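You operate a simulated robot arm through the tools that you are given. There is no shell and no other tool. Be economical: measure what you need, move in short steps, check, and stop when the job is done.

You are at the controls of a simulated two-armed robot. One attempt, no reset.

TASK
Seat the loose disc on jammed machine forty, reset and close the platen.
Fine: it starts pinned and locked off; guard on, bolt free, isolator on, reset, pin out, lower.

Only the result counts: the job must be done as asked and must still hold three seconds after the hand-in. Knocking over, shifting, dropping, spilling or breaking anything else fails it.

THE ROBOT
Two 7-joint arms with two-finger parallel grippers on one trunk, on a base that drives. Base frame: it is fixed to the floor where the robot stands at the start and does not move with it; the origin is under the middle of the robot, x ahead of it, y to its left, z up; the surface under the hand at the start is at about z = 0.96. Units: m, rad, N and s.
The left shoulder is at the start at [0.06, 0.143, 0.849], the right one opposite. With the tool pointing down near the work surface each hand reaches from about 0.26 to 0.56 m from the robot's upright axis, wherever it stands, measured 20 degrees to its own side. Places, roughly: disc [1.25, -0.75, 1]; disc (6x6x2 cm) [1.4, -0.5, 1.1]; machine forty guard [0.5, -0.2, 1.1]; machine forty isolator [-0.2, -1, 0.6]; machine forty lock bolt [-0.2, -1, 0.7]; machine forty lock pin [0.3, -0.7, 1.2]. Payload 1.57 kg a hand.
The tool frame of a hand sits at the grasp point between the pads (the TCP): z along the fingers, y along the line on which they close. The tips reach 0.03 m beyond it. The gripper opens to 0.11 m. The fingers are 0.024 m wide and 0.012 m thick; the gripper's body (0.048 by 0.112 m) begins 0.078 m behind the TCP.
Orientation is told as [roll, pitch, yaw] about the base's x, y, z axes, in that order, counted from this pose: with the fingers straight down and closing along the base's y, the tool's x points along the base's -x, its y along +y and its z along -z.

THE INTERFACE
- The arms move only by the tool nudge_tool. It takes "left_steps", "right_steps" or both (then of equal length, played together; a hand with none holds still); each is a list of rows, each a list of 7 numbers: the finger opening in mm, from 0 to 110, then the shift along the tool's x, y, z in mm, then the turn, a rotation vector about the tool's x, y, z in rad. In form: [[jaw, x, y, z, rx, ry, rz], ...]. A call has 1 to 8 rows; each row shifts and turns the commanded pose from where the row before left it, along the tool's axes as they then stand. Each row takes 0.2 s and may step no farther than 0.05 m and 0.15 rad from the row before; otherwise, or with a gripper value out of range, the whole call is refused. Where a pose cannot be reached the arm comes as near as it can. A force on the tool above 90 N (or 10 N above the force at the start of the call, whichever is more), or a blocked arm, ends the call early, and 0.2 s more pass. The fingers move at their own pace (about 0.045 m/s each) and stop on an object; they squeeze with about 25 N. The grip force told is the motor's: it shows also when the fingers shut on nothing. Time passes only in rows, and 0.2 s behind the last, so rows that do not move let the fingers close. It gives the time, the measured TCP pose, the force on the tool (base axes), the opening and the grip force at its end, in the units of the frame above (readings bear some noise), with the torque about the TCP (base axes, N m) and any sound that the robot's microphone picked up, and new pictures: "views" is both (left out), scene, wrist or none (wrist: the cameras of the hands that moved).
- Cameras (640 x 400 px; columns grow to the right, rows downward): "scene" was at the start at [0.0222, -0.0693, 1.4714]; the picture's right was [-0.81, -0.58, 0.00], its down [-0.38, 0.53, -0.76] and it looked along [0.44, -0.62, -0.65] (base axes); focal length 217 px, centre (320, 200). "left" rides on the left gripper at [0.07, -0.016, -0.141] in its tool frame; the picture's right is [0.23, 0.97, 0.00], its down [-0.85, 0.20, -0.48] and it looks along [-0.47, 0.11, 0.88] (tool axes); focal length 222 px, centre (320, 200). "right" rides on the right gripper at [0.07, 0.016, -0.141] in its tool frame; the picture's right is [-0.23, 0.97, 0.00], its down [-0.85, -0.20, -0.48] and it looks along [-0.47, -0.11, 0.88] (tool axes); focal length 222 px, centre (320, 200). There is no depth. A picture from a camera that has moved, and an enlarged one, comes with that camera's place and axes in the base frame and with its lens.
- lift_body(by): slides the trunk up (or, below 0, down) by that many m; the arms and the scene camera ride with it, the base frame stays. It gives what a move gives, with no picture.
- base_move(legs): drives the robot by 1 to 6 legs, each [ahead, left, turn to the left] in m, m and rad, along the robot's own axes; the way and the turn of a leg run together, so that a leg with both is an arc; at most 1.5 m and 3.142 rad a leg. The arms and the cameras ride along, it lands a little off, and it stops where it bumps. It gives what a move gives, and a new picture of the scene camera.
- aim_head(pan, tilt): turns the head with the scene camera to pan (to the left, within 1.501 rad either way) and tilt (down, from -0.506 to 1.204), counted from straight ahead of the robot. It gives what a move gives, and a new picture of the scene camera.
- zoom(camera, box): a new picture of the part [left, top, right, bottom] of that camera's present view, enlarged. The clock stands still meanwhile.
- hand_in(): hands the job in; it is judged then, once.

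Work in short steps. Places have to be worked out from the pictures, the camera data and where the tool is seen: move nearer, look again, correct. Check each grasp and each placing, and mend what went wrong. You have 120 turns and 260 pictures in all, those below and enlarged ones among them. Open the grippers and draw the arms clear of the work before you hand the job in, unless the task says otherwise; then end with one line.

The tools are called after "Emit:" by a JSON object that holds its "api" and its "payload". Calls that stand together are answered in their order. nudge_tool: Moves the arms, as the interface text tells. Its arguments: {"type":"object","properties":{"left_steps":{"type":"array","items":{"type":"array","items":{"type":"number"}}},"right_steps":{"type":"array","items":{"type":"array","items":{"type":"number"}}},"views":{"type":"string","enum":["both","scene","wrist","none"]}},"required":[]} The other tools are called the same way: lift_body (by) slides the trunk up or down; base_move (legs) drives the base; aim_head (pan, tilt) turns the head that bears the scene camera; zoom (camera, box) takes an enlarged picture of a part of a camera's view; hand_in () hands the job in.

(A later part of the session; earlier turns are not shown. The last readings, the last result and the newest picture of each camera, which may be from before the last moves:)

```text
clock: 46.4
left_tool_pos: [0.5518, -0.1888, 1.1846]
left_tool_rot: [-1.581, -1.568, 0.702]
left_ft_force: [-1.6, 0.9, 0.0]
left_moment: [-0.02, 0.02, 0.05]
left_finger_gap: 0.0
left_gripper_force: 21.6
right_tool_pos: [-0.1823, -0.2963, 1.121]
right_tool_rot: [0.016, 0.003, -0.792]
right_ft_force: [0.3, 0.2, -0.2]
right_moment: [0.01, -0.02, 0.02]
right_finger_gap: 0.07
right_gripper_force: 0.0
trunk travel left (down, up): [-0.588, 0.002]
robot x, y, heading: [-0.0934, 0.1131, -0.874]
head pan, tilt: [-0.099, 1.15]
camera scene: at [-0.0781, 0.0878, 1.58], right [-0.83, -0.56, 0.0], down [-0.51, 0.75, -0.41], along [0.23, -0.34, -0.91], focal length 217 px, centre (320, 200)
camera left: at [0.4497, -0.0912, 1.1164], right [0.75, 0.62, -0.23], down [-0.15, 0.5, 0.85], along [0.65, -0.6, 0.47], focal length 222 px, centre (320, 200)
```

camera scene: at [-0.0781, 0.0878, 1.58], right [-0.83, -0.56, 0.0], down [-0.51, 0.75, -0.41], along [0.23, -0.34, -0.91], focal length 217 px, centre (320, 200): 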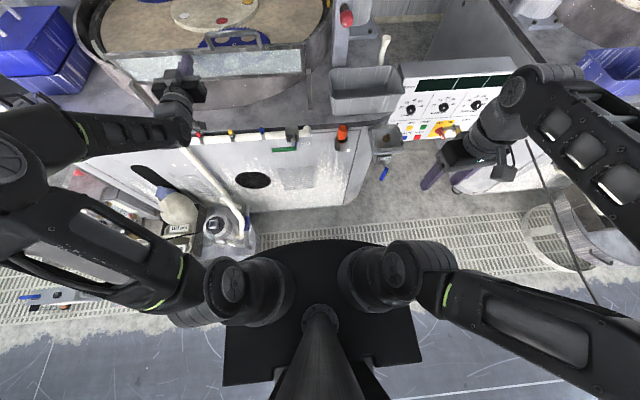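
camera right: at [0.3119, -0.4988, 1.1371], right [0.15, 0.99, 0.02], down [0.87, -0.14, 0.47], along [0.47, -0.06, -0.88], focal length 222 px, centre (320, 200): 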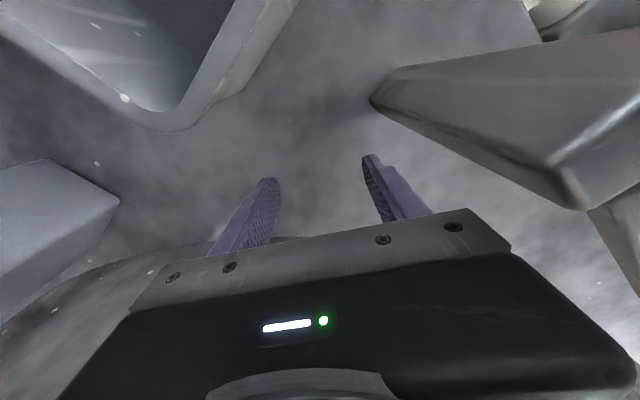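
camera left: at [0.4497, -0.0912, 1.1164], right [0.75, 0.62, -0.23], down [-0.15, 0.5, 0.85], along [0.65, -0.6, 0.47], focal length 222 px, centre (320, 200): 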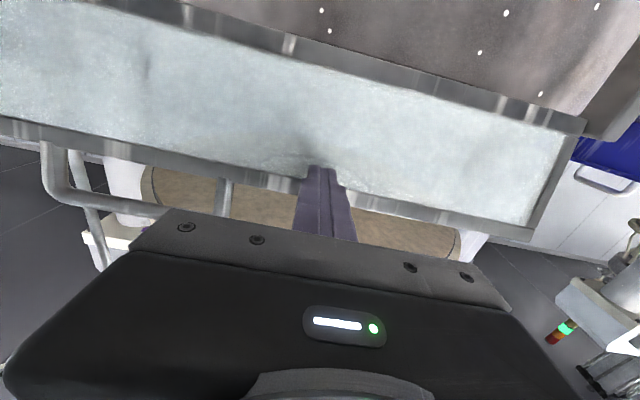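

Nearly upright. I push forward in smaller steps and watch for the stop.

Emit:
{"api": "nudge_tool", "payload": {"left_steps": [[0, 0, 0, 12, 0, 0, 0], [0, 0, 0, 12, 0, 0, 0], [0, 0, 0, 0, 0, 0, 0]]}}

```text
clock: 47.2
left_tool_pos: [0.5669, -0.2086, 1.1842]
left_tool_rot: [-1.184, -1.569, 0.307]
left_ft_force: [-0.1, 0.1, 0.6]
left_moment: [0.04, 0.02, 0.0]
left_finger_gap: 0.0001
left_gripper_force: 21.2
right_tool_pos: [-0.1818, -0.2957, 1.1199]
right_tool_rot: [0.015, 0.002, -0.792]
right_ft_force: [-1.0, 0.9, -0.2]
right_moment: [-0.01, 0.0, -0.01]
right_finger_gap: 0.0701
right_gripper_force: 0.0
trunk travel left (down, up): [-0.588, 0.002]
robot x, y, heading: [-0.0982, 0.1165, -0.874]
head pan, tilt: [-0.099, 1.15]
camera scene: at [-0.0779, 0.0876, 1.5799], right [-0.83, -0.56, 0.0], down [-0.51, 0.76, -0.41], along [0.23, -0.34, -0.91], focal length 217 px, centre (320, 200)
camera left: at [0.4657, -0.111, 1.116], right [0.75, 0.62, -0.23], down [-0.15, 0.5, 0.86], along [0.65, -0.61, 0.46], focal length 222 px, centre (320, 200)
```

scene: 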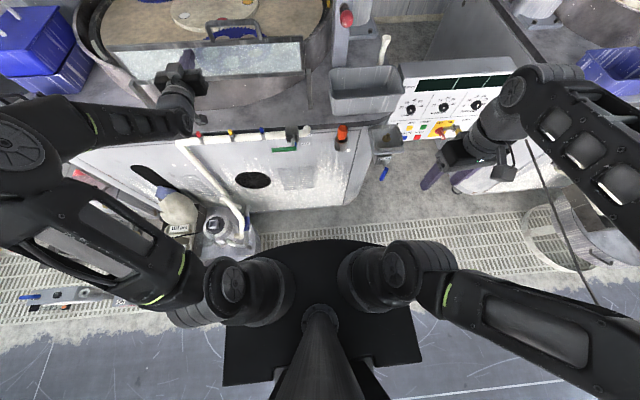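
left: 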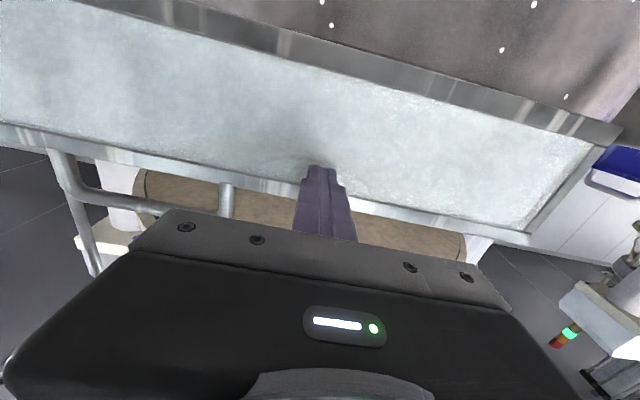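

Emit:
{"api": "nudge_tool", "payload": {"left_steps": [[0, 0, 0, 10, 0, 0, 0], [0, 0, 0, 10, 0, 0, 0], [0, 0, 0, 8, 0, 0, 0], [0, 0, 0, 0, 0, 0, 0]]}}

```text
clock: 47.8
left_tool_pos: [0.5686, -0.2105, 1.1834]
left_tool_rot: [-0.369, -1.565, -0.506]
left_ft_force: [-42.9, 44.0, 10.4]
left_moment: [-0.86, -0.24, -0.29]
left_finger_gap: 0.0
left_gripper_force: 21.6
right_tool_pos: [-0.1893, -0.287, 1.1222]
right_tool_rot: [0.019, -0.005, -0.787]
right_ft_force: [0.3, 0.6, 0.2]
right_moment: [-0.02, -0.03, -0.03]
right_finger_gap: 0.0699
right_gripper_force: 0.1
trunk travel left (down, up): [-0.588, 0.002]
robot x, y, heading: [-0.095, 0.1209, -0.868]
head pan, tilt: [-0.099, 1.15]
stopped in row 3 (left hand): the force on the tool passed its limit at 97 N (the readings are from after the stop); the commanded pose is now the measured one
camera scene: at [-0.0898, 0.0986, 1.5805], right [-0.82, -0.57, 0.0], down [-0.51, 0.75, -0.42], along [0.24, -0.34, -0.91], focal length 217 px, centre (320, 200)
camera left: at [0.4662, -0.1118, 1.1166], right [0.75, 0.62, -0.23], down [-0.15, 0.49, 0.86], along [0.65, -0.61, 0.46], focal length 222 px, centre (320, 200)
```

scene: 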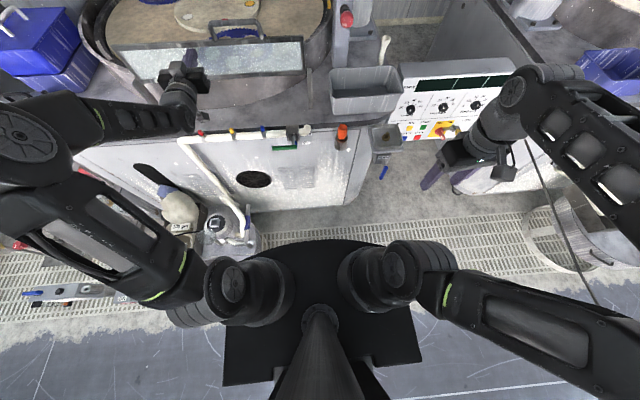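
left: 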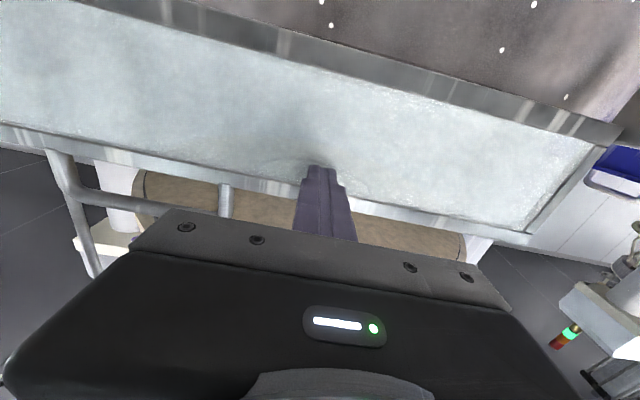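

The guard is at its stop (upright). I withdraw straight back and check that it stays.

Emit:
{"api": "nudge_tool", "payload": {"left_steps": [[0, 0, 0, -30, 0, 0, 0], [0, 0, 0, -45, 0, 0, 0], [0, 0, 10, -45, 0, 0, 0], [0, 0, 10, -30, 0, 0, 0], [0, 0, 0, 0, 0, 0, 0]], "views": "none"}}

Emit:
{"api": "aim_head", "payload": {"pan": 0.2, "tilt": 0.7}}

Emit:
{"api": "aim_head", "payload": {"pan": -0.75, "tilt": 0.75}}

Emit:
{"api": "zoom", "payload": {"camera": "scene", "box": [240, 140, 400, 260]}}

```text
clock: 49.0
left_tool_pos: [0.498, -0.0928, 1.1776]
left_tool_rot: [-0.192, -1.554, -0.683]
left_ft_force: [-0.1, -0.4, 0.2]
left_moment: [-0.02, -0.01, 0.02]
left_finger_gap: 0.0
left_gripper_force: 21.8
right_tool_pos: [-0.1827, -0.2953, 1.1193]
right_tool_rot: [0.019, 0.004, -0.79]
right_ft_force: [-0.3, 0.6, 0.1]
right_moment: [0.03, 0.03, -0.02]
right_finger_gap: 0.0701
right_gripper_force: 0.0
trunk travel left (down, up): [-0.588, 0.002]
robot x, y, heading: [-0.0955, 0.1142, -0.873]
head pan, tilt: [-0.099, 1.15]
```

```text
clock: 49.9
left_tool_pos: [0.4965, -0.0918, 1.1779]
left_tool_rot: [-0.177, -1.552, -0.699]
left_ft_force: [-0.1, 0.6, 0.1]
left_moment: [-0.02, -0.01, 0.02]
left_finger_gap: 0.0
left_gripper_force: 21.2
right_tool_pos: [-0.1823, -0.2951, 1.1207]
right_tool_rot: [0.017, 0.002, -0.788]
right_ft_force: [0.8, 0.5, 0.0]
right_moment: [-0.04, -0.01, -0.01]
right_finger_gap: 0.0699
right_gripper_force: 0.0
trunk travel left (down, up): [-0.588, 0.002]
robot x, y, heading: [-0.098, 0.1125, -0.869]
head pan, tilt: [0.201, 0.7]
camera scene: at [-0.0463, 0.0853, 1.613], right [-0.62, -0.78, 0.0], down [-0.5, 0.4, -0.76], along [0.6, -0.48, -0.64], focal length 217 px, centre (320, 200)
```

scene: 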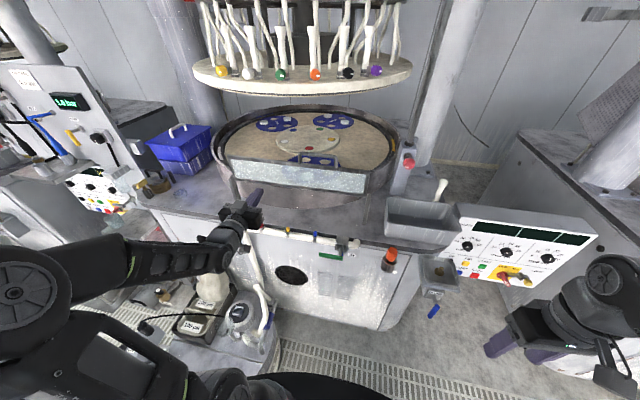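

```text
clock: 51.1
left_tool_pos: [0.4965, -0.0917, 1.1768]
left_tool_rot: [-0.176, -1.553, -0.7]
left_ft_force: [0.4, 0.0, -0.7]
left_moment: [0.0, -0.01, -0.01]
left_finger_gap: 0.0
left_gripper_force: 21.4
right_tool_pos: [-0.1828, -0.2953, 1.1204]
right_tool_rot: [0.017, 0.002, -0.788]
right_ft_force: [-0.2, -1.1, -0.6]
right_moment: [0.01, 0.03, -0.01]
right_finger_gap: 0.07
right_gripper_force: 0.0
trunk travel left (down, up): [-0.588, 0.002]
robot x, y, heading: [-0.0963, 0.114, -0.872]
head pan, tilt: [-0.75, 0.75]
camera scene: at [-0.1169, 0.0553, 1.6088], right [-1.0, 0.05, 0.0], down [0.03, 0.68, -0.73], along [-0.04, -0.73, -0.68], focal length 217 px, centre (320, 200)
```

scene: 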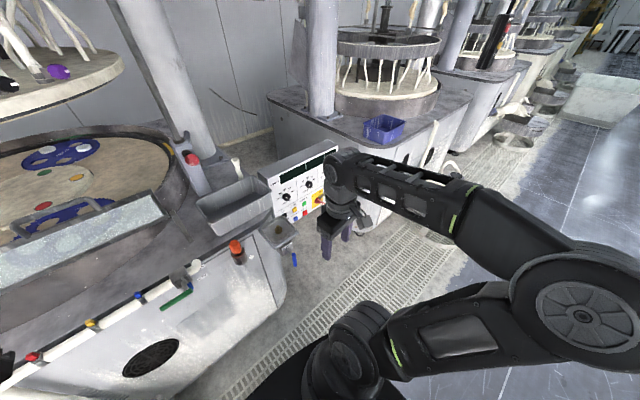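

```text
3.33 times, centred on (320, 200) of scene
camera zoom: at [-0.1169, 0.0553, 1.6088], right [-1.0, 0.05, 0.0], down [0.03, 0.68, -0.73], along [-0.04, -0.73, -0.68], focal length 724 px, centre (320, 200)
```

zoom: 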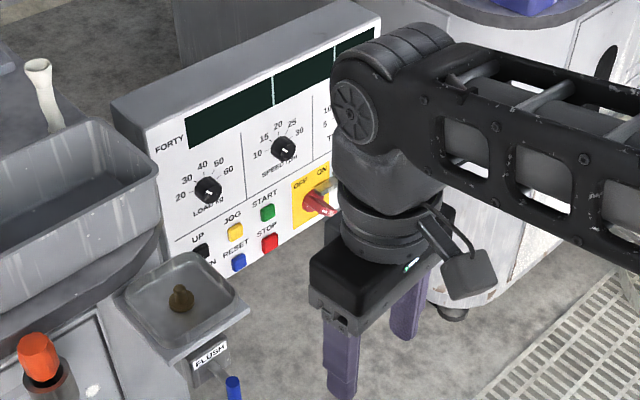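

The guard stays up. Before going to the panel on the right I check the thin rod seen to the right of the robot.

Emit:
{"api": "aim_head", "payload": {"pan": -1.1, "tilt": 0.6}}

```text
clock: 52.0
left_tool_pos: [0.497, -0.0928, 1.1774]
left_tool_rot: [-0.176, -1.554, -0.699]
left_ft_force: [-0.2, 0.3, -0.5]
left_moment: [0.02, 0.0, -0.01]
left_finger_gap: 0.0
left_gripper_force: 21.2
right_tool_pos: [-0.1825, -0.2958, 1.1193]
right_tool_rot: [0.018, 0.002, -0.788]
right_ft_force: [-0.2, -0.4, 0.3]
right_moment: [0.0, 0.0, 0.03]
right_finger_gap: 0.07
right_gripper_force: 0.1
trunk travel left (down, up): [-0.588, 0.002]
robot x, y, heading: [-0.0958, 0.116, -0.872]
head pan, tilt: [-1.1, 0.6]
camera scene: at [-0.1471, 0.0566, 1.6216], right [-0.92, 0.39, 0.0], down [0.22, 0.52, -0.82], along [-0.32, -0.76, -0.57], focal length 217 px, centre (320, 200)
```

scene: 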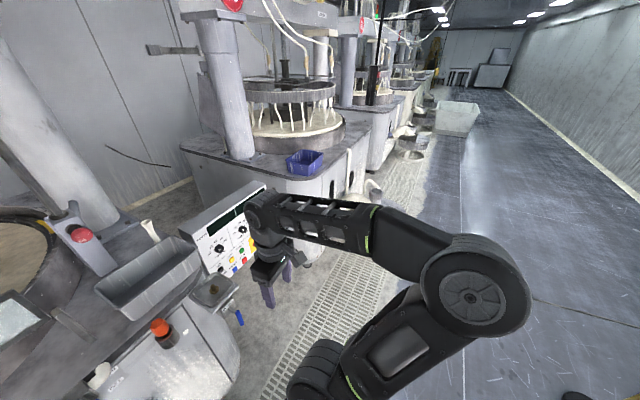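

That line is not a real obstacle in this view. I drive 0.45 m to the right, to stand before the panel.

Emit:
{"api": "base_move", "payload": {"legs": [[0, -0.45, 0]]}}

Emit:
{"api": "aim_head", "payload": {"pan": -0.35, "tilt": 0.8}}

Emit:
{"api": "zoom", "payload": {"camera": "scene", "box": [220, 110, 420, 235]}}

```text
clock: 54.7
left_tool_pos: [0.1503, -0.3849, 1.1786]
left_tool_rot: [-0.138, -1.552, -0.744]
left_ft_force: [-0.9, 0.2, -0.2]
left_moment: [-0.01, -0.02, 0.04]
left_finger_gap: 0.0
left_gripper_force: 21.5
right_tool_pos: [-0.5306, -0.5839, 1.1208]
right_tool_rot: [0.016, 0.003, -0.795]
right_ft_force: [0.4, 0.0, -0.2]
right_moment: [0.02, -0.01, -0.01]
right_finger_gap: 0.0697
right_gripper_force: 0.0
trunk travel left (down, up): [-0.588, 0.002]
robot x, y, heading: [-0.4433, -0.1735, -0.878]
head pan, tilt: [-1.1, 0.6]
camera scene: at [-0.4928, -0.2312, 1.6216], right [-0.92, 0.4, 0.0], down [0.22, 0.52, -0.82], along [-0.33, -0.76, -0.57], focal length 217 px, centre (320, 200)
```

scene: 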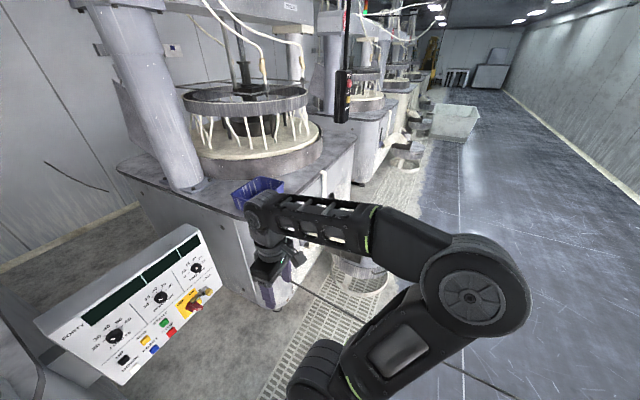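

```text
clock: 55.8
left_tool_pos: [0.1504, -0.3836, 1.178]
left_tool_rot: [-0.179, -1.554, -0.703]
left_ft_force: [-0.1, -0.3, 0.8]
left_moment: [-0.04, 0.02, 0.01]
left_finger_gap: 0.0
left_gripper_force: 21.3
right_tool_pos: [-0.5296, -0.5813, 1.1203]
right_tool_rot: [0.018, 0.003, -0.799]
right_ft_force: [-0.1, -0.7, 0.6]
right_moment: [0.01, -0.01, 0.0]
right_finger_gap: 0.0703
right_gripper_force: 0.0
trunk travel left (down, up): [-0.588, 0.002]
robot x, y, heading: [-0.4436, -0.1706, -0.874]
head pan, tilt: [-0.351, 0.799]
camera scene: at [-0.43, -0.2254, 1.6048], right [-0.94, -0.33, 0.0], down [-0.24, 0.68, -0.7], along [0.23, -0.66, -0.72], focal length 217 px, centre (320, 200)
```

scene: 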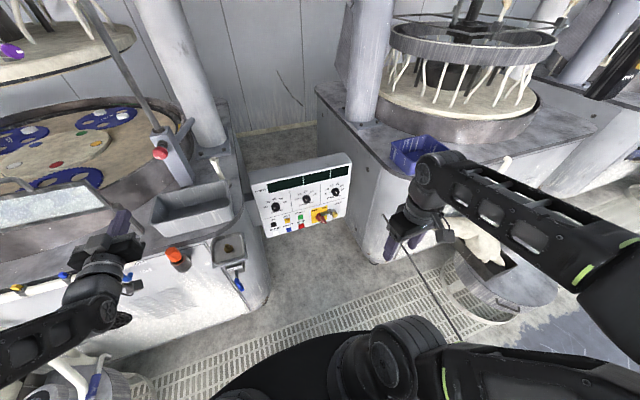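

```text
3.20 times, centred on (320, 172) of scene
camera zoom: at [-0.43, -0.2254, 1.6048], right [-0.94, -0.33, 0.0], down [-0.24, 0.68, -0.7], along [0.23, -0.66, -0.72], focal length 695 px, centre (320, 288)
```

zoom: 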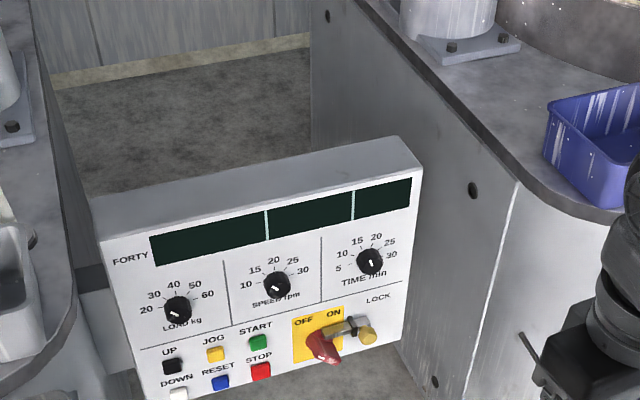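

Panel layout is clear (UP/DOWN, JOG, RESET, START, STOP, isolator OFF/ON, bolt under LOCK). I tuck the left hand back to fingers-down before lowering the trunk.

Emit:
{"api": "nudge_tool", "payload": {"left_steps": [[0, 0, 0, 0, 0, 0.15, 0], [0, 0, 0, 0, 0, 0.15, 0], [0, 0, 0, 0, 0, 0.15, 0], [0, 0, 0, 0, 0, 0.15, 0], [0, 0, 0, 0, 0, 0.15, 0], [0, 20, 0, -10, 0, 0.15, 0], [0, 20, 0, -8, 0, 0.15, 0], [0, 20, 0, -5, 0, 0.15, 0]], "views": "none"}}

Emit:
{"api": "nudge_tool", "payload": {"left_steps": [[0, 40, 0, -10, 0, 0.15, 0], [0, 40, 0, -5, 0, 0.15, 0], [0, 40, 0, 0, 0, 0, 0], [0, 40, 0, 0, 0, 0, 0], [0, 0, 0, 0, 0, 0, 0]], "views": "scene"}}

```text
clock: 57.6
left_tool_pos: [0.1108, -0.3383, 1.1602]
left_tool_rot: [-0.005, -0.352, -0.882]
left_ft_force: [-0.7, 0.8, 1.0]
left_moment: [0.0, 0.02, 0.02]
left_finger_gap: 0.0
left_gripper_force: 21.2
right_tool_pos: [-0.5307, -0.5832, 1.1202]
right_tool_rot: [0.017, 0.003, -0.794]
right_ft_force: [-0.4, -0.2, -0.8]
right_moment: [0.03, -0.03, 0.0]
right_finger_gap: 0.07
right_gripper_force: 0.0
trunk travel left (down, up): [-0.588, 0.002]
robot x, y, heading: [-0.4398, -0.1689, -0.878]
head pan, tilt: [-0.351, 0.799]
```

```text
clock: 58.8
left_tool_pos: [0.0088, -0.2139, 1.1483]
left_tool_rot: [-0.005, -0.053, -0.884]
left_ft_force: [0.1, 0.2, -0.1]
left_moment: [0.01, 0.0, 0.02]
left_finger_gap: 0.0001
left_gripper_force: 21.1
right_tool_pos: [-0.5297, -0.5823, 1.1204]
right_tool_rot: [0.018, 0.003, -0.797]
right_ft_force: [0.0, 0.4, 0.2]
right_moment: [0.0, 0.01, 0.01]
right_finger_gap: 0.0699
right_gripper_force: 0.1
trunk travel left (down, up): [-0.588, 0.002]
robot x, y, heading: [-0.4407, -0.1729, -0.877]
head pan, tilt: [-0.351, 0.799]
camera scene: at [-0.4296, -0.2259, 1.6048], right [-0.94, -0.34, 0.0], down [-0.24, 0.68, -0.7], along [0.23, -0.66, -0.72], focal length 217 px, centre (320, 200)
```

scene: 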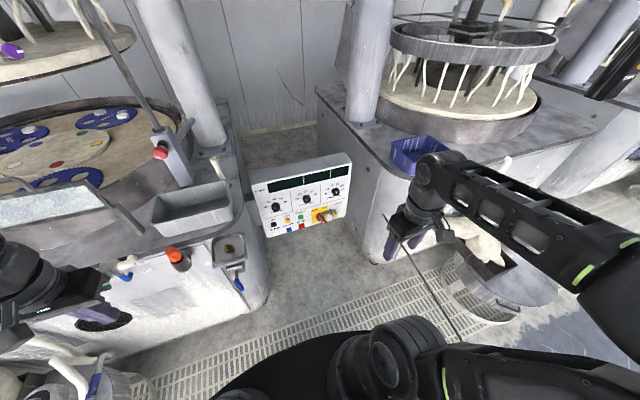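

Now I lower the trunk 0.35 m and drive 0.2 m forward toward the panel.

Emit:
{"api": "lift_body", "payload": {"by": -0.35}}

Emit:
{"api": "base_move", "payload": {"legs": [[0.2, 0, 0]]}}

Emit:
{"api": "zoom", "payload": {"camera": "scene", "box": [200, 60, 440, 210]}}

```text
clock: 62.2
left_tool_pos: [0.0097, -0.2134, 0.7985]
left_tool_rot: [-0.004, -0.054, -0.882]
left_ft_force: [-0.2, 0.3, -0.3]
left_moment: [0.02, 0.03, 0.01]
left_finger_gap: 0.0
left_gripper_force: 21.2
right_tool_pos: [-0.5302, -0.5813, 0.7703]
right_tool_rot: [0.018, 0.002, -0.796]
right_ft_force: [-0.2, -0.1, -0.8]
right_moment: [-0.01, -0.01, 0.02]
right_finger_gap: 0.0699
right_gripper_force: 0.1
trunk travel left (down, up): [-0.238, 0.352]
robot x, y, heading: [-0.4421, -0.1718, -0.878]
head pan, tilt: [-0.351, 0.799]
```

```text
clock: 63.9
left_tool_pos: [0.1342, -0.357, 0.7971]
left_tool_rot: [-0.004, -0.043, -0.876]
left_ft_force: [-0.2, 2.1, 0.0]
left_moment: [-0.08, -0.03, 0.01]
left_finger_gap: 0.0
left_gripper_force: 21.1
right_tool_pos: [-0.4023, -0.7329, 0.7704]
right_tool_rot: [0.018, 0.004, -0.788]
right_ft_force: [0.4, 0.3, -0.4]
right_moment: [0.0, 0.01, 0.01]
right_finger_gap: 0.0698
right_gripper_force: 0.1
trunk travel left (down, up): [-0.238, 0.352]
robot x, y, heading: [-0.3147, -0.3241, -0.873]
head pan, tilt: [-0.351, 0.799]
stopped in leg 1: the robot was blocked; the commanded pose is now the measured one
camera scene: at [-0.3047, -0.3753, 1.2547], right [-0.94, -0.34, 0.0], down [-0.24, 0.67, -0.7], along [0.24, -0.66, -0.72], focal length 217 px, centre (320, 200)
```

scene: 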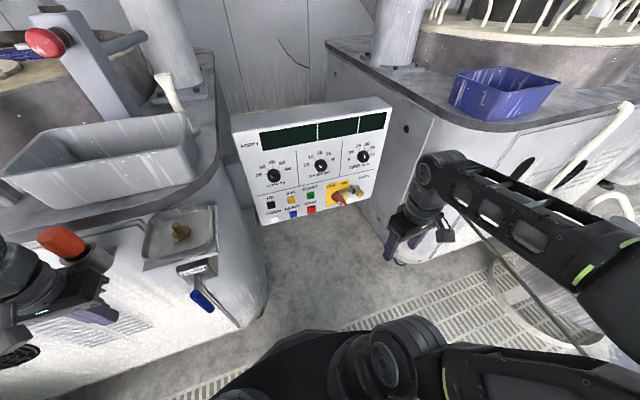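

```text
2.67 times, centred on (320, 135) of scene
camera zoom: at [-0.3047, -0.3753, 1.2547], right [-0.94, -0.34, 0.0], down [-0.24, 0.67, -0.7], along [0.24, -0.66, -0.72], focal length 579 px, centre (320, 373)
```

zoom: 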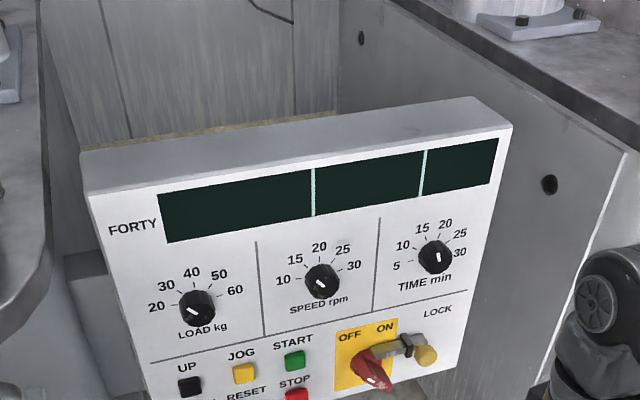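

The base bumped (probably the left hand close to the machine front). I back off 4 cm and move the left hand in.

Emit:
{"api": "base_move", "payload": {"legs": [[-0.04, 0, 0]]}}

Emit:
{"api": "aim_head", "payload": {"pan": 0.35, "tilt": 0.8}}

```text
clock: 64.7
left_tool_pos: [0.108, -0.325, 0.7966]
left_tool_rot: [-0.004, -0.041, -0.874]
left_ft_force: [0.1, -0.2, -0.3]
left_moment: [0.03, -0.02, -0.01]
left_finger_gap: 0.0
left_gripper_force: 21.4
right_tool_pos: [-0.4292, -0.7018, 0.7696]
right_tool_rot: [0.018, 0.003, -0.789]
right_ft_force: [0.8, -0.6, 0.1]
right_moment: [0.0, 0.03, 0.02]
right_finger_gap: 0.07
right_gripper_force: 0.0
trunk travel left (down, up): [-0.238, 0.352]
robot x, y, heading: [-0.3455, -0.2887, -0.87]
head pan, tilt: [-0.351, 0.799]
camera scene: at [-0.3309, -0.3441, 1.2548], right [-0.94, -0.34, 0.0], down [-0.24, 0.67, -0.7], along [0.24, -0.66, -0.72], focal length 217 px, centre (320, 200)
```

scene: 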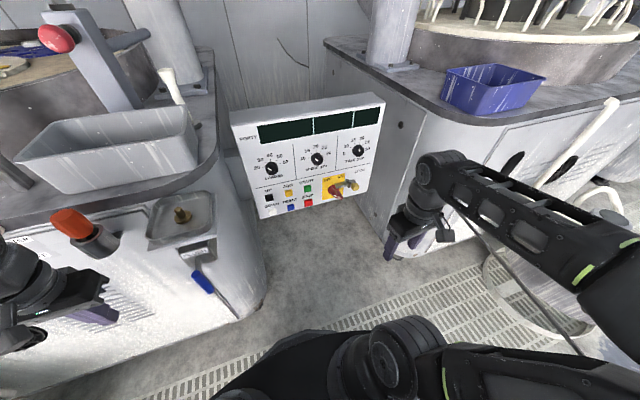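

```text
clock: 65.8
left_tool_pos: [0.107, -0.3257, 0.7985]
left_tool_rot: [-0.004, -0.043, -0.874]
left_ft_force: [0.5, -0.5, 0.0]
left_moment: [0.0, 0.01, 0.0]
left_finger_gap: 0.0002
left_gripper_force: 21.2
right_tool_pos: [-0.4282, -0.7019, 0.7693]
right_tool_rot: [0.019, 0.004, -0.789]
right_ft_force: [-0.2, 0.6, -0.6]
right_moment: [0.0, -0.01, -0.01]
right_finger_gap: 0.0699
right_gripper_force: 0.1
trunk travel left (down, up): [-0.238, 0.352]
robot x, y, heading: [-0.3416, -0.2894, -0.868]
head pan, tilt: [0.351, 0.799]
camera scene: at [-0.2884, -0.3085, 1.2548], right [-0.5, -0.87, 0.0], down [-0.62, 0.36, -0.7], along [0.6, -0.35, -0.72], focal length 217 px, centre (320, 200)
```

scene: 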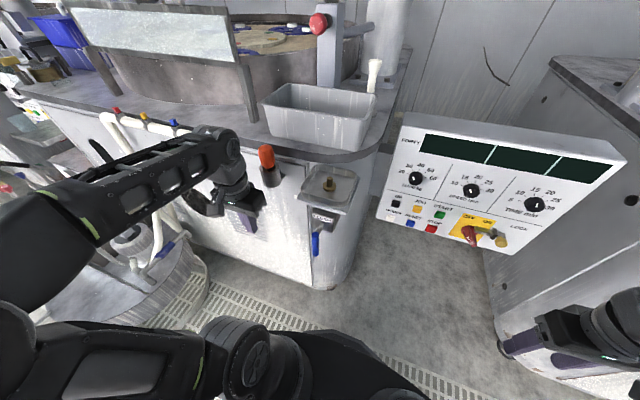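

Nothing disturbed. The isolator is at about (-0.16, -0.99, 0.63). I swing the right hand forward toward the panel.

Emit:
{"api": "nudge_tool", "payload": {"right_steps": [[70, -25, 0, 0, 0, -0.14, 0.04], [70, -24.7, 0, 3.7, 0, -0.14, 0.04], [40, -23.9, 0, 7.4, 0, -0.15, 0], [20, -22.5, 0, 10.9, 0, -0.15, 0], [0, -20.6, 0, 14.1, 0, -0.15, 0], [0, -18.3, 0, 17, 0, -0.15, 0], [0, -15.5, 0, 19.6, 0, -0.15, 0], [0, 0, 0, 0, 0, 0, 0]]}}

Emit:
{"api": "aim_head", "payload": {"pan": -0.4, "tilt": 0.7}}

```text
clock: 67.6
left_tool_pos: [0.1069, -0.3254, 0.7962]
left_tool_rot: [-0.003, -0.043, -0.874]
left_ft_force: [-0.4, -0.2, 0.0]
left_moment: [0.02, 0.0, 0.03]
left_finger_gap: 0.0
left_gripper_force: 21.3
right_tool_pos: [-0.3105, -0.8495, 0.7743]
right_tool_rot: [0.054, -1.023, -0.914]
right_ft_force: [-0.2, -0.1, -0.4]
right_moment: [-0.01, 0.03, 0.0]
right_finger_gap: 0.0001
right_gripper_force: 21.5
right hand out of reach, approached as far as the arm can: row 6, 7
trunk travel left (down, up): [-0.238, 0.352]
robot x, y, heading: [-0.3438, -0.2964, -0.872]
head pan, tilt: [0.351, 0.799]
camera scene: at [-0.2884, -0.3087, 1.2548], right [-0.5, -0.87, 0.0], down [-0.62, 0.36, -0.7], along [0.6, -0.35, -0.72], focal length 217 px, centre (320, 200)
camera right: at [-0.4009, -0.7208, 0.7891], right [0.81, 0.54, 0.22], down [-0.15, -0.17, 0.97], along [0.56, -0.83, -0.06], focal length 222 px, centre (320, 200)
```

scene: 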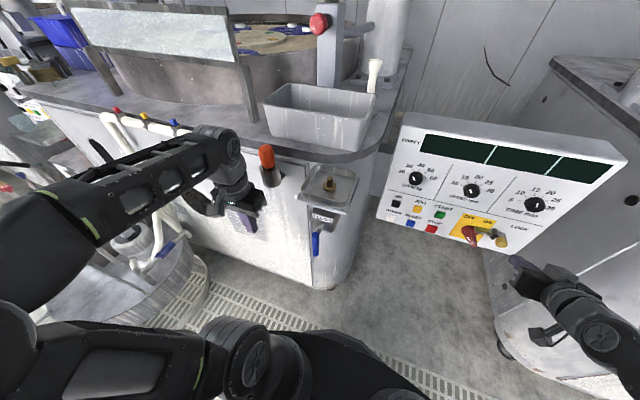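
right: 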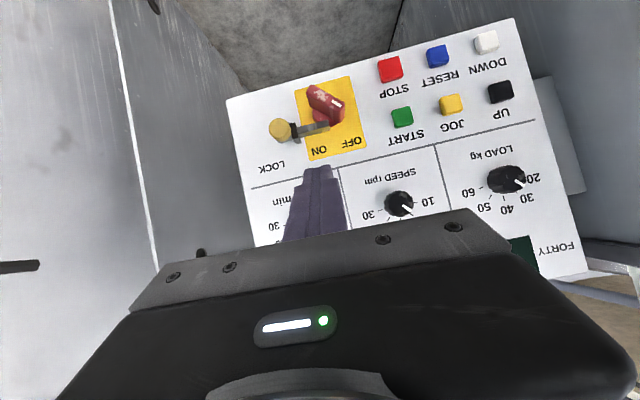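

```text
clock: 68.7
left_tool_pos: [0.1078, -0.3262, 0.7978]
left_tool_rot: [-0.003, -0.042, -0.875]
left_ft_force: [-0.5, -0.3, 0.0]
left_moment: [0.02, -0.02, 0.02]
left_finger_gap: 0.0001
left_gripper_force: 21.4
right_tool_pos: [-0.3126, -0.8501, 0.7768]
right_tool_rot: [0.054, -1.022, -0.913]
right_ft_force: [0.0, 0.0, -0.7]
right_moment: [0.03, 0.0, 0.0]
right_finger_gap: 0.0003
right_gripper_force: 21.6
trunk travel left (down, up): [-0.238, 0.352]
robot x, y, heading: [-0.3425, -0.2929, -0.869]
head pan, tilt: [-0.4, 0.7]
camera scene: at [-0.3332, -0.3495, 1.263], right [-0.96, -0.3, 0.0], down [-0.19, 0.62, -0.76], along [0.23, -0.73, -0.64], focal length 217 px, centre (320, 200)
```

scene: 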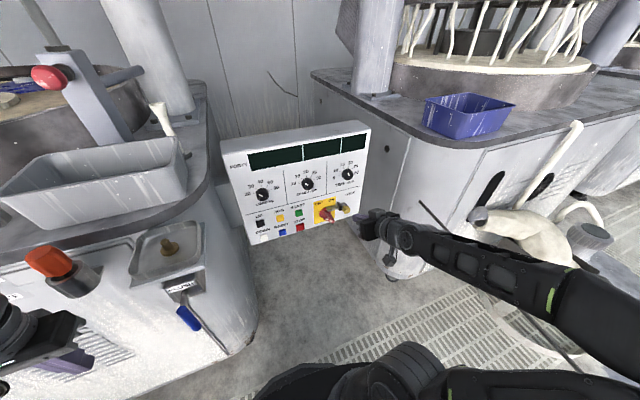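

The wrist camera sees the panel well; I enlarge isolator and bolt.

Emit:
{"api": "zoom", "payload": {"camera": "right", "box": [240, 60, 400, 185]}}

Emit:
{"api": "zoom", "payload": {"camera": "scene", "box": [220, 130, 380, 250]}}

```text
3.20 times, centred on (320, 122) of right
camera zoom: at [-0.4009, -0.7205, 0.7895], right [0.81, 0.54, 0.22], down [-0.15, -0.18, 0.97], along [0.56, -0.83, -0.06], focal length 711 px, centre (320, 448)
```

zoom: 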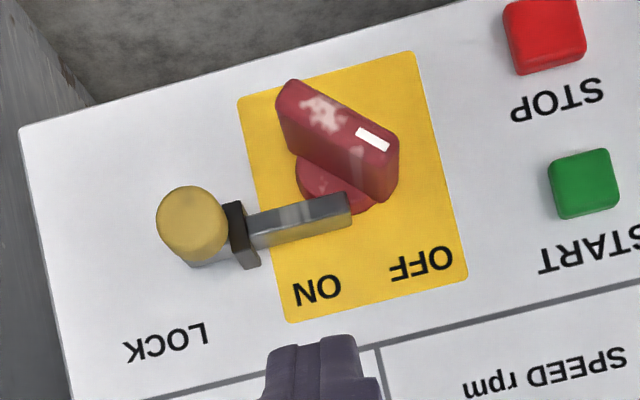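

```text
3.33 times, centred on (300, 190) of scene
camera zoom: at [-0.3332, -0.3495, 1.263], right [-0.96, -0.3, 0.0], down [-0.19, 0.62, -0.76], along [0.23, -0.73, -0.64], focal length 724 px, centre (387, 233)
```

zoom: 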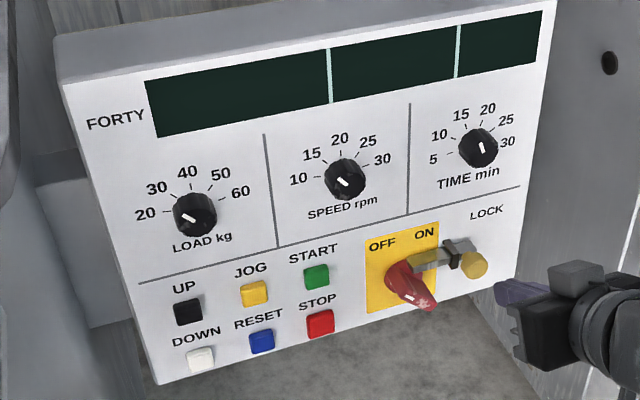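

Panel geometry worked out: face plane u≈0.68 (square to my heading), isolator centre v=-0.76, z=0.63, bolt knob v=-0.84, z=0.64 (bolt's left end blocks the handle; it must slide right). I finish pitching the right hand to horizontal while advancing.

Emit:
{"api": "nudge_tool", "payload": {"right_steps": [[0, -10.5, -8, 17, 0, -0.14, 0], [0, -8, -8, 18.3, 0, -0.14, 0], [0, -5.4, -8, 19.3, 0, -0.14, 0], [0, -2.6, -8, 19.8, 0, -0.13, 0], [30, 25, -8, 0, 0, 0, 0], [60, 25, -8, 0, 0, 0, 0], [60, 0, 0, 0, 0, 0, 0]]}}

```text
clock: 70.3
left_tool_pos: [0.1063, -0.3255, 0.7973]
left_tool_rot: [-0.005, -0.042, -0.874]
left_ft_force: [-0.3, 0.2, -0.9]
left_moment: [0.03, 0.0, -0.02]
left_finger_gap: 0.0
left_gripper_force: 21.6
right_tool_pos: [-0.2949, -0.9461, 0.7269]
right_tool_rot: [1.732, -1.543, -2.598]
right_ft_force: [-0.8, 0.0, 0.0]
right_moment: [0.01, 0.01, 0.02]
right_finger_gap: 0.06
right_gripper_force: 0.1
right hand out of reach, approached as far as the arm can: row 1
trunk travel left (down, up): [-0.238, 0.352]
robot x, y, heading: [-0.3429, -0.2879, -0.875]
head pan, tilt: [-0.4, 0.7]
camera scene: at [-0.3334, -0.3497, 1.263], right [-0.96, -0.3, 0.0], down [-0.19, 0.62, -0.76], along [0.23, -0.73, -0.64], focal length 217 px, centre (320, 200)
camera right: at [-0.3725, -0.828, 0.6556], right [0.74, 0.63, 0.25], down [-0.48, 0.22, 0.85], along [0.47, -0.75, 0.47], focal length 222 px, centre (320, 200)
```

scene: 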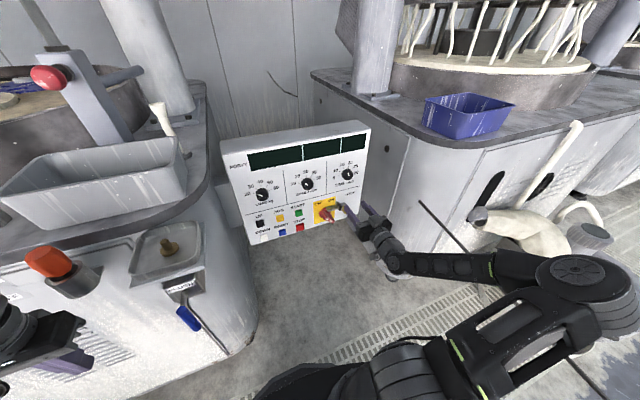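
right: 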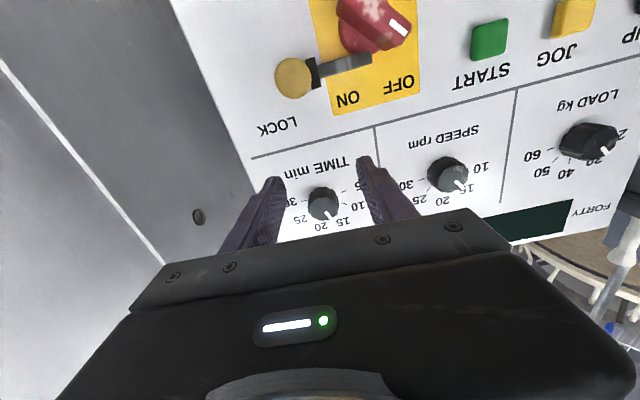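

Knob front triangulates to u=0.62, v=-0.837, z=0.65. I lower to its height and roll the hand 90° so the jaws close vertically.

Emit:
{"api": "nudge_tool", "payload": {"right_steps": [[60, 38, -3, 0, 0, 0, 0.15], [60, 38, -3, 0, 0, 0, 0.15], [60, 0, 0, 0, 0, 0, 0.15], [60, 0, 0, 0, 0, 0, 0.15], [60, 0, 0, 0, 0, 0, 0.15], [60, 0, 0, 0, 0, 0, 0.15], [60, 0, 0, 0, 0, 0, 0.15], [60, 0, 0, 0, 0, 0, 0.15]]}}

```text
clock: 72.1
left_tool_pos: [0.1075, -0.3256, 0.7973]
left_tool_rot: [-0.004, -0.041, -0.875]
left_ft_force: [0.3, 0.0, -1.0]
left_moment: [-0.01, 0.01, 0.04]
left_finger_gap: 0.0
left_gripper_force: 21.3
right_tool_pos: [-0.2951, -0.9439, 0.6499]
right_tool_rot: [1.574, -0.34, -2.439]
right_ft_force: [0.2, -0.1, -0.4]
right_moment: [0.02, 0.0, -0.02]
right_finger_gap: 0.0603
right_gripper_force: 0.1
trunk travel left (down, up): [-0.238, 0.352]
robot x, y, heading: [-0.3436, -0.2887, -0.873]
head pan, tilt: [-0.4, 0.7]
camera scene: at [-0.3333, -0.3496, 1.263], right [-0.96, -0.3, 0.0], down [-0.19, 0.62, -0.76], along [0.23, -0.73, -0.64], focal length 217 px, centre (320, 200)
camera right: at [-0.3315, -0.7911, 0.6401], right [0.08, 0.08, 0.99], down [-0.98, -0.2, 0.1], along [0.2, -0.98, 0.06], focal length 222 px, centre (320, 200)
```

scene: 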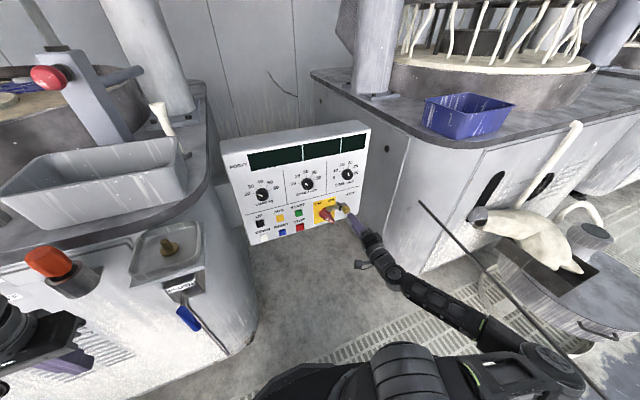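
right: 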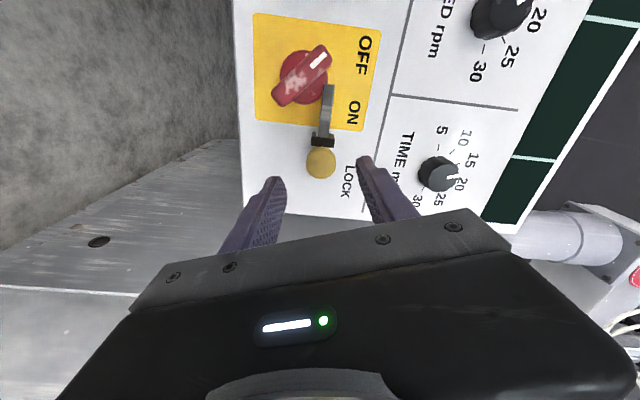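

Finish the roll (0.37 rad more), then look.

Emit:
{"api": "nudge_tool", "payload": {"right_steps": [[60, 0, 0, 0, 0, 0, 0.13], [60, 0, 0, 0, 0, 0, 0.13], [60, 0, 0, 0, 0, 0, 0.11], [60, 0, 0, 0, 0, 0, 0]], "views": "wrist"}}

```text
clock: 73.1
left_tool_pos: [0.1072, -0.325, 0.7977]
left_tool_rot: [-0.003, -0.042, -0.875]
left_ft_force: [0.6, -0.1, 0.2]
left_moment: [-0.02, 0.02, 0.0]
left_finger_gap: 0.0001
left_gripper_force: 21.3
right_tool_pos: [-0.2951, -0.9435, 0.65]
right_tool_rot: [1.574, 0.027, -2.438]
right_ft_force: [0.8, -0.4, -0.6]
right_moment: [0.0, -0.01, -0.03]
right_finger_gap: 0.06
right_gripper_force: 0.1
trunk travel left (down, up): [-0.238, 0.352]
robot x, y, heading: [-0.3455, -0.2915, -0.871]
head pan, tilt: [-0.4, 0.7]
camera right: at [-0.3335, -0.7923, 0.6668], right [-0.2, -0.16, 0.97], down [-0.96, -0.18, -0.23], along [0.21, -0.97, -0.12], focal length 222 px, centre (320, 200)
```

right: 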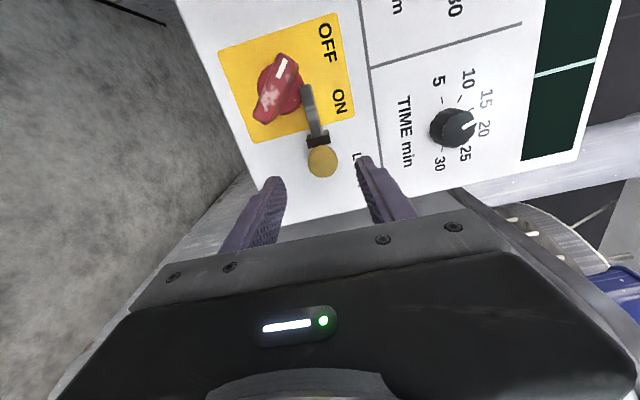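

Jaw now vertical (tool x = left, y = up, z = forward), knob between the fingers. Advance 80 mm and grip.

Emit:
{"api": "nudge_tool", "payload": {"right_steps": [[60, -4, 0, 40, 0, 0, 0], [60, -4, 0, 40, 0, 0, 0], [60, 0, 0, 0, 0, 0, 0]], "views": "wrist"}}

```text
clock: 73.9
left_tool_pos: [0.1074, -0.3245, 0.7986]
left_tool_rot: [-0.005, -0.042, -0.874]
left_ft_force: [0.1, -1.0, 0.1]
left_moment: [-0.02, -0.01, 0.01]
left_finger_gap: 0.0
left_gripper_force: 21.0
right_tool_pos: [-0.2495, -1.0117, 0.6497]
right_tool_rot: [1.574, 0.026, -2.437]
right_ft_force: [-0.8, 0.0, 0.4]
right_moment: [0.0, 0.02, 0.01]
right_finger_gap: 0.0599
right_gripper_force: 0.0
trunk travel left (down, up): [-0.238, 0.352]
robot x, y, heading: [-0.3432, -0.295, -0.873]
head pan, tilt: [-0.4, 0.7]
camera right: at [-0.2883, -0.86, 0.6666], right [-0.2, -0.16, 0.97], down [-0.96, -0.18, -0.22], along [0.21, -0.97, -0.12], focal length 222 px, centre (320, 200)
```

right: 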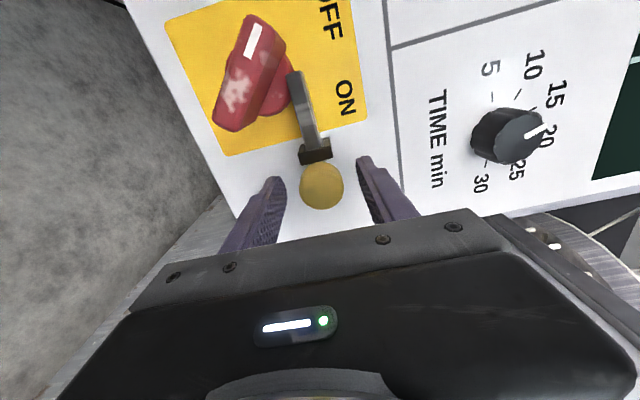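

The knob's front face is about 1 cm ahead of the TCP; I go 15 mm farther and close.

Emit:
{"api": "nudge_tool", "payload": {"right_steps": [[60, 0, 0, 15, 0, 0, 0], [30, 0, 0, 0, 0, 0, 0], [15, 0, 0, 0, 0, 0, 0], [15, 0, 0, 0, 0, 0, 0], [15, 0, 0, 0, 0, 0, 0]], "views": "wrist"}}

```text
clock: 75.1
left_tool_pos: [0.1071, -0.3258, 0.7976]
left_tool_rot: [-0.003, -0.044, -0.873]
left_ft_force: [-0.4, 1.3, 0.1]
left_moment: [-0.03, -0.02, 0.04]
left_finger_gap: 0.0001
left_gripper_force: 21.6
right_tool_pos: [-0.2391, -1.0238, 0.6519]
right_tool_rot: [1.578, 0.024, -2.438]
right_ft_force: [3.0, -7.7, 14.0]
right_moment: [0.08, -0.06, -0.05]
right_finger_gap: 0.031
right_gripper_force: 33.5
trunk travel left (down, up): [-0.238, 0.352]
robot x, y, heading: [-0.3457, -0.2942, -0.872]
head pan, tilt: [-0.4, 0.7]
camera right: at [-0.2783, -0.8716, 0.6677], right [-0.2, -0.16, 0.97], down [-0.96, -0.18, -0.22], along [0.21, -0.97, -0.11], focal length 222 px, centre (320, 200)
```

right: 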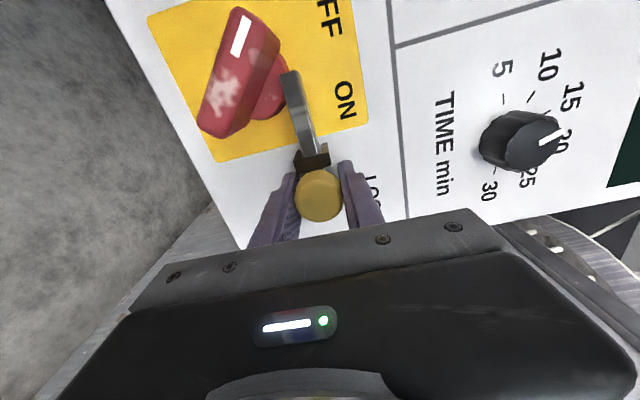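

Knob gripped (31 mm). I pull it to the right (tool -x) in small steps.

Emit:
{"api": "nudge_tool", "payload": {"right_steps": [[15, -10, 0, 0, 0, 0, 0], [15, -10, 0, 0, 0, 0, 0], [15, -10, 0, 0, 0, 0, 0], [15, 0, 0, 0, 0, 0, 0]], "views": "wrist"}}

```text
clock: 76.1
left_tool_pos: [0.1074, -0.3244, 0.7973]
left_tool_rot: [-0.004, -0.042, -0.874]
left_ft_force: [0.2, 0.0, -0.9]
left_moment: [-0.02, 0.0, 0.01]
left_finger_gap: 0.0
left_gripper_force: 21.0
right_tool_pos: [-0.2632, -1.0401, 0.6512]
right_tool_rot: [1.58, 0.024, -2.44]
right_ft_force: [8.3, -7.1, 22.0]
right_moment: [0.17, 0.03, 1.07]
right_finger_gap: 0.0307
right_gripper_force: 39.6
trunk travel left (down, up): [-0.238, 0.352]
robot x, y, heading: [-0.3417, -0.2924, -0.871]
head pan, tilt: [-0.4, 0.7]
camera right: at [-0.3004, -0.8895, 0.6676], right [-0.2, -0.16, 0.97], down [-0.96, -0.19, -0.22], along [0.22, -0.97, -0.11], focal length 222 px, centre (320, 200)
```

right: 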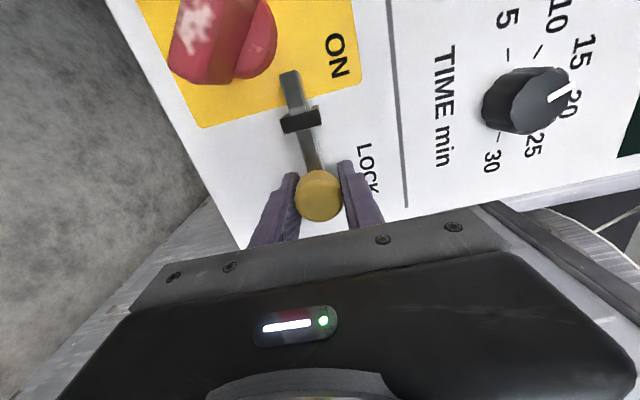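

It slides (28 mm so far). I continue until it stops.

Emit:
{"api": "nudge_tool", "payload": {"right_steps": [[15, -8, -1, 0, 0, 0, 0], [15, -8, -1, 0, 0, 0, 0], [15, 0, 0, 0, 0, 0, 0]], "views": "wrist"}}

```text
clock: 76.9
left_tool_pos: [0.1074, -0.322, 0.7976]
left_tool_rot: [-0.004, -0.044, -0.874]
left_ft_force: [0.5, 0.1, -0.2]
left_moment: [-0.01, 0.0, 0.01]
left_finger_gap: 0.0
left_gripper_force: 21.3
right_tool_pos: [-0.271, -1.0501, 0.6513]
right_tool_rot: [1.581, 0.022, -2.433]
right_ft_force: [13.9, 7.6, 29.7]
right_moment: [0.14, 0.11, -0.08]
right_finger_gap: 0.0309
right_gripper_force: 40.3
trunk travel left (down, up): [-0.238, 0.352]
robot x, y, heading: [-0.3405, -0.2891, -0.875]
head pan, tilt: [-0.4, 0.7]
camera right: at [-0.3109, -0.8975, 0.6671], right [-0.2, -0.15, 0.97], down [-0.96, -0.19, -0.22], along [0.22, -0.97, -0.11], focal length 222 px, centre (320, 200)
```

right: 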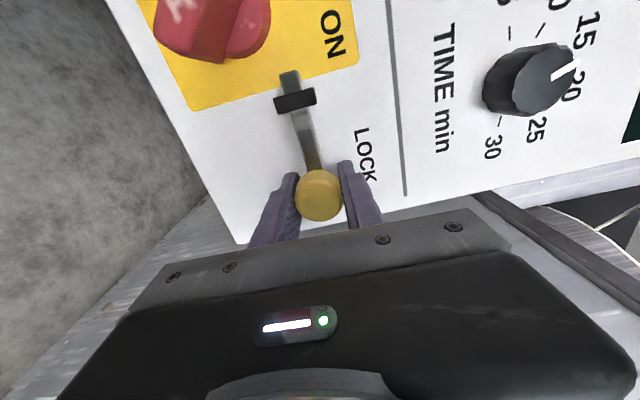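

Resistance grows (≈15 N); one more small pull to confirm the end stop.

Emit:
{"api": "nudge_tool", "payload": {"right_steps": [[15, -5, -2, 0, 0, 0, 0], [15, 0, 0, 0, 0, 0, 0]], "views": "wrist"}}

```text
clock: 77.5
left_tool_pos: [0.1081, -0.3228, 0.7971]
left_tool_rot: [-0.006, -0.046, -0.874]
left_ft_force: [-0.3, 0.1, 1.1]
left_moment: [0.02, 0.02, -0.02]
left_finger_gap: 0.0002
left_gripper_force: 21.6
right_tool_pos: [-0.2721, -1.0498, 0.6524]
right_tool_rot: [1.582, 0.026, -2.427]
right_ft_force: [19.4, 18.5, 33.0]
right_moment: [0.15, 0.11, 0.16]
right_finger_gap: 0.0309
right_gripper_force: 40.2
trunk travel left (down, up): [-0.238, 0.352]
robot x, y, heading: [-0.3408, -0.2927, -0.872]
head pan, tilt: [-0.4, 0.7]
camera right: at [-0.3123, -0.8981, 0.6669], right [-0.2, -0.15, 0.97], down [-0.95, -0.2, -0.23], along [0.23, -0.97, -0.11], focal length 222 px, centre (320, 200)
```

right: 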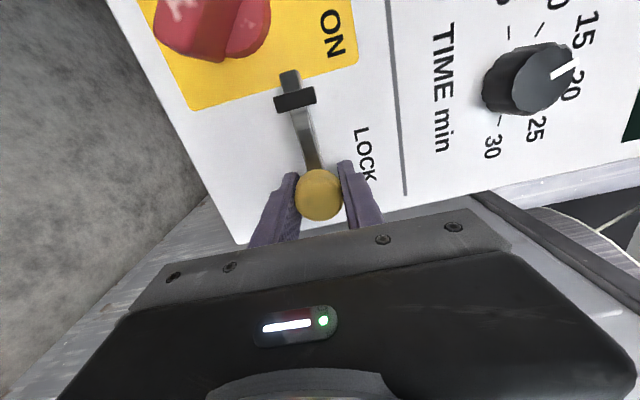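

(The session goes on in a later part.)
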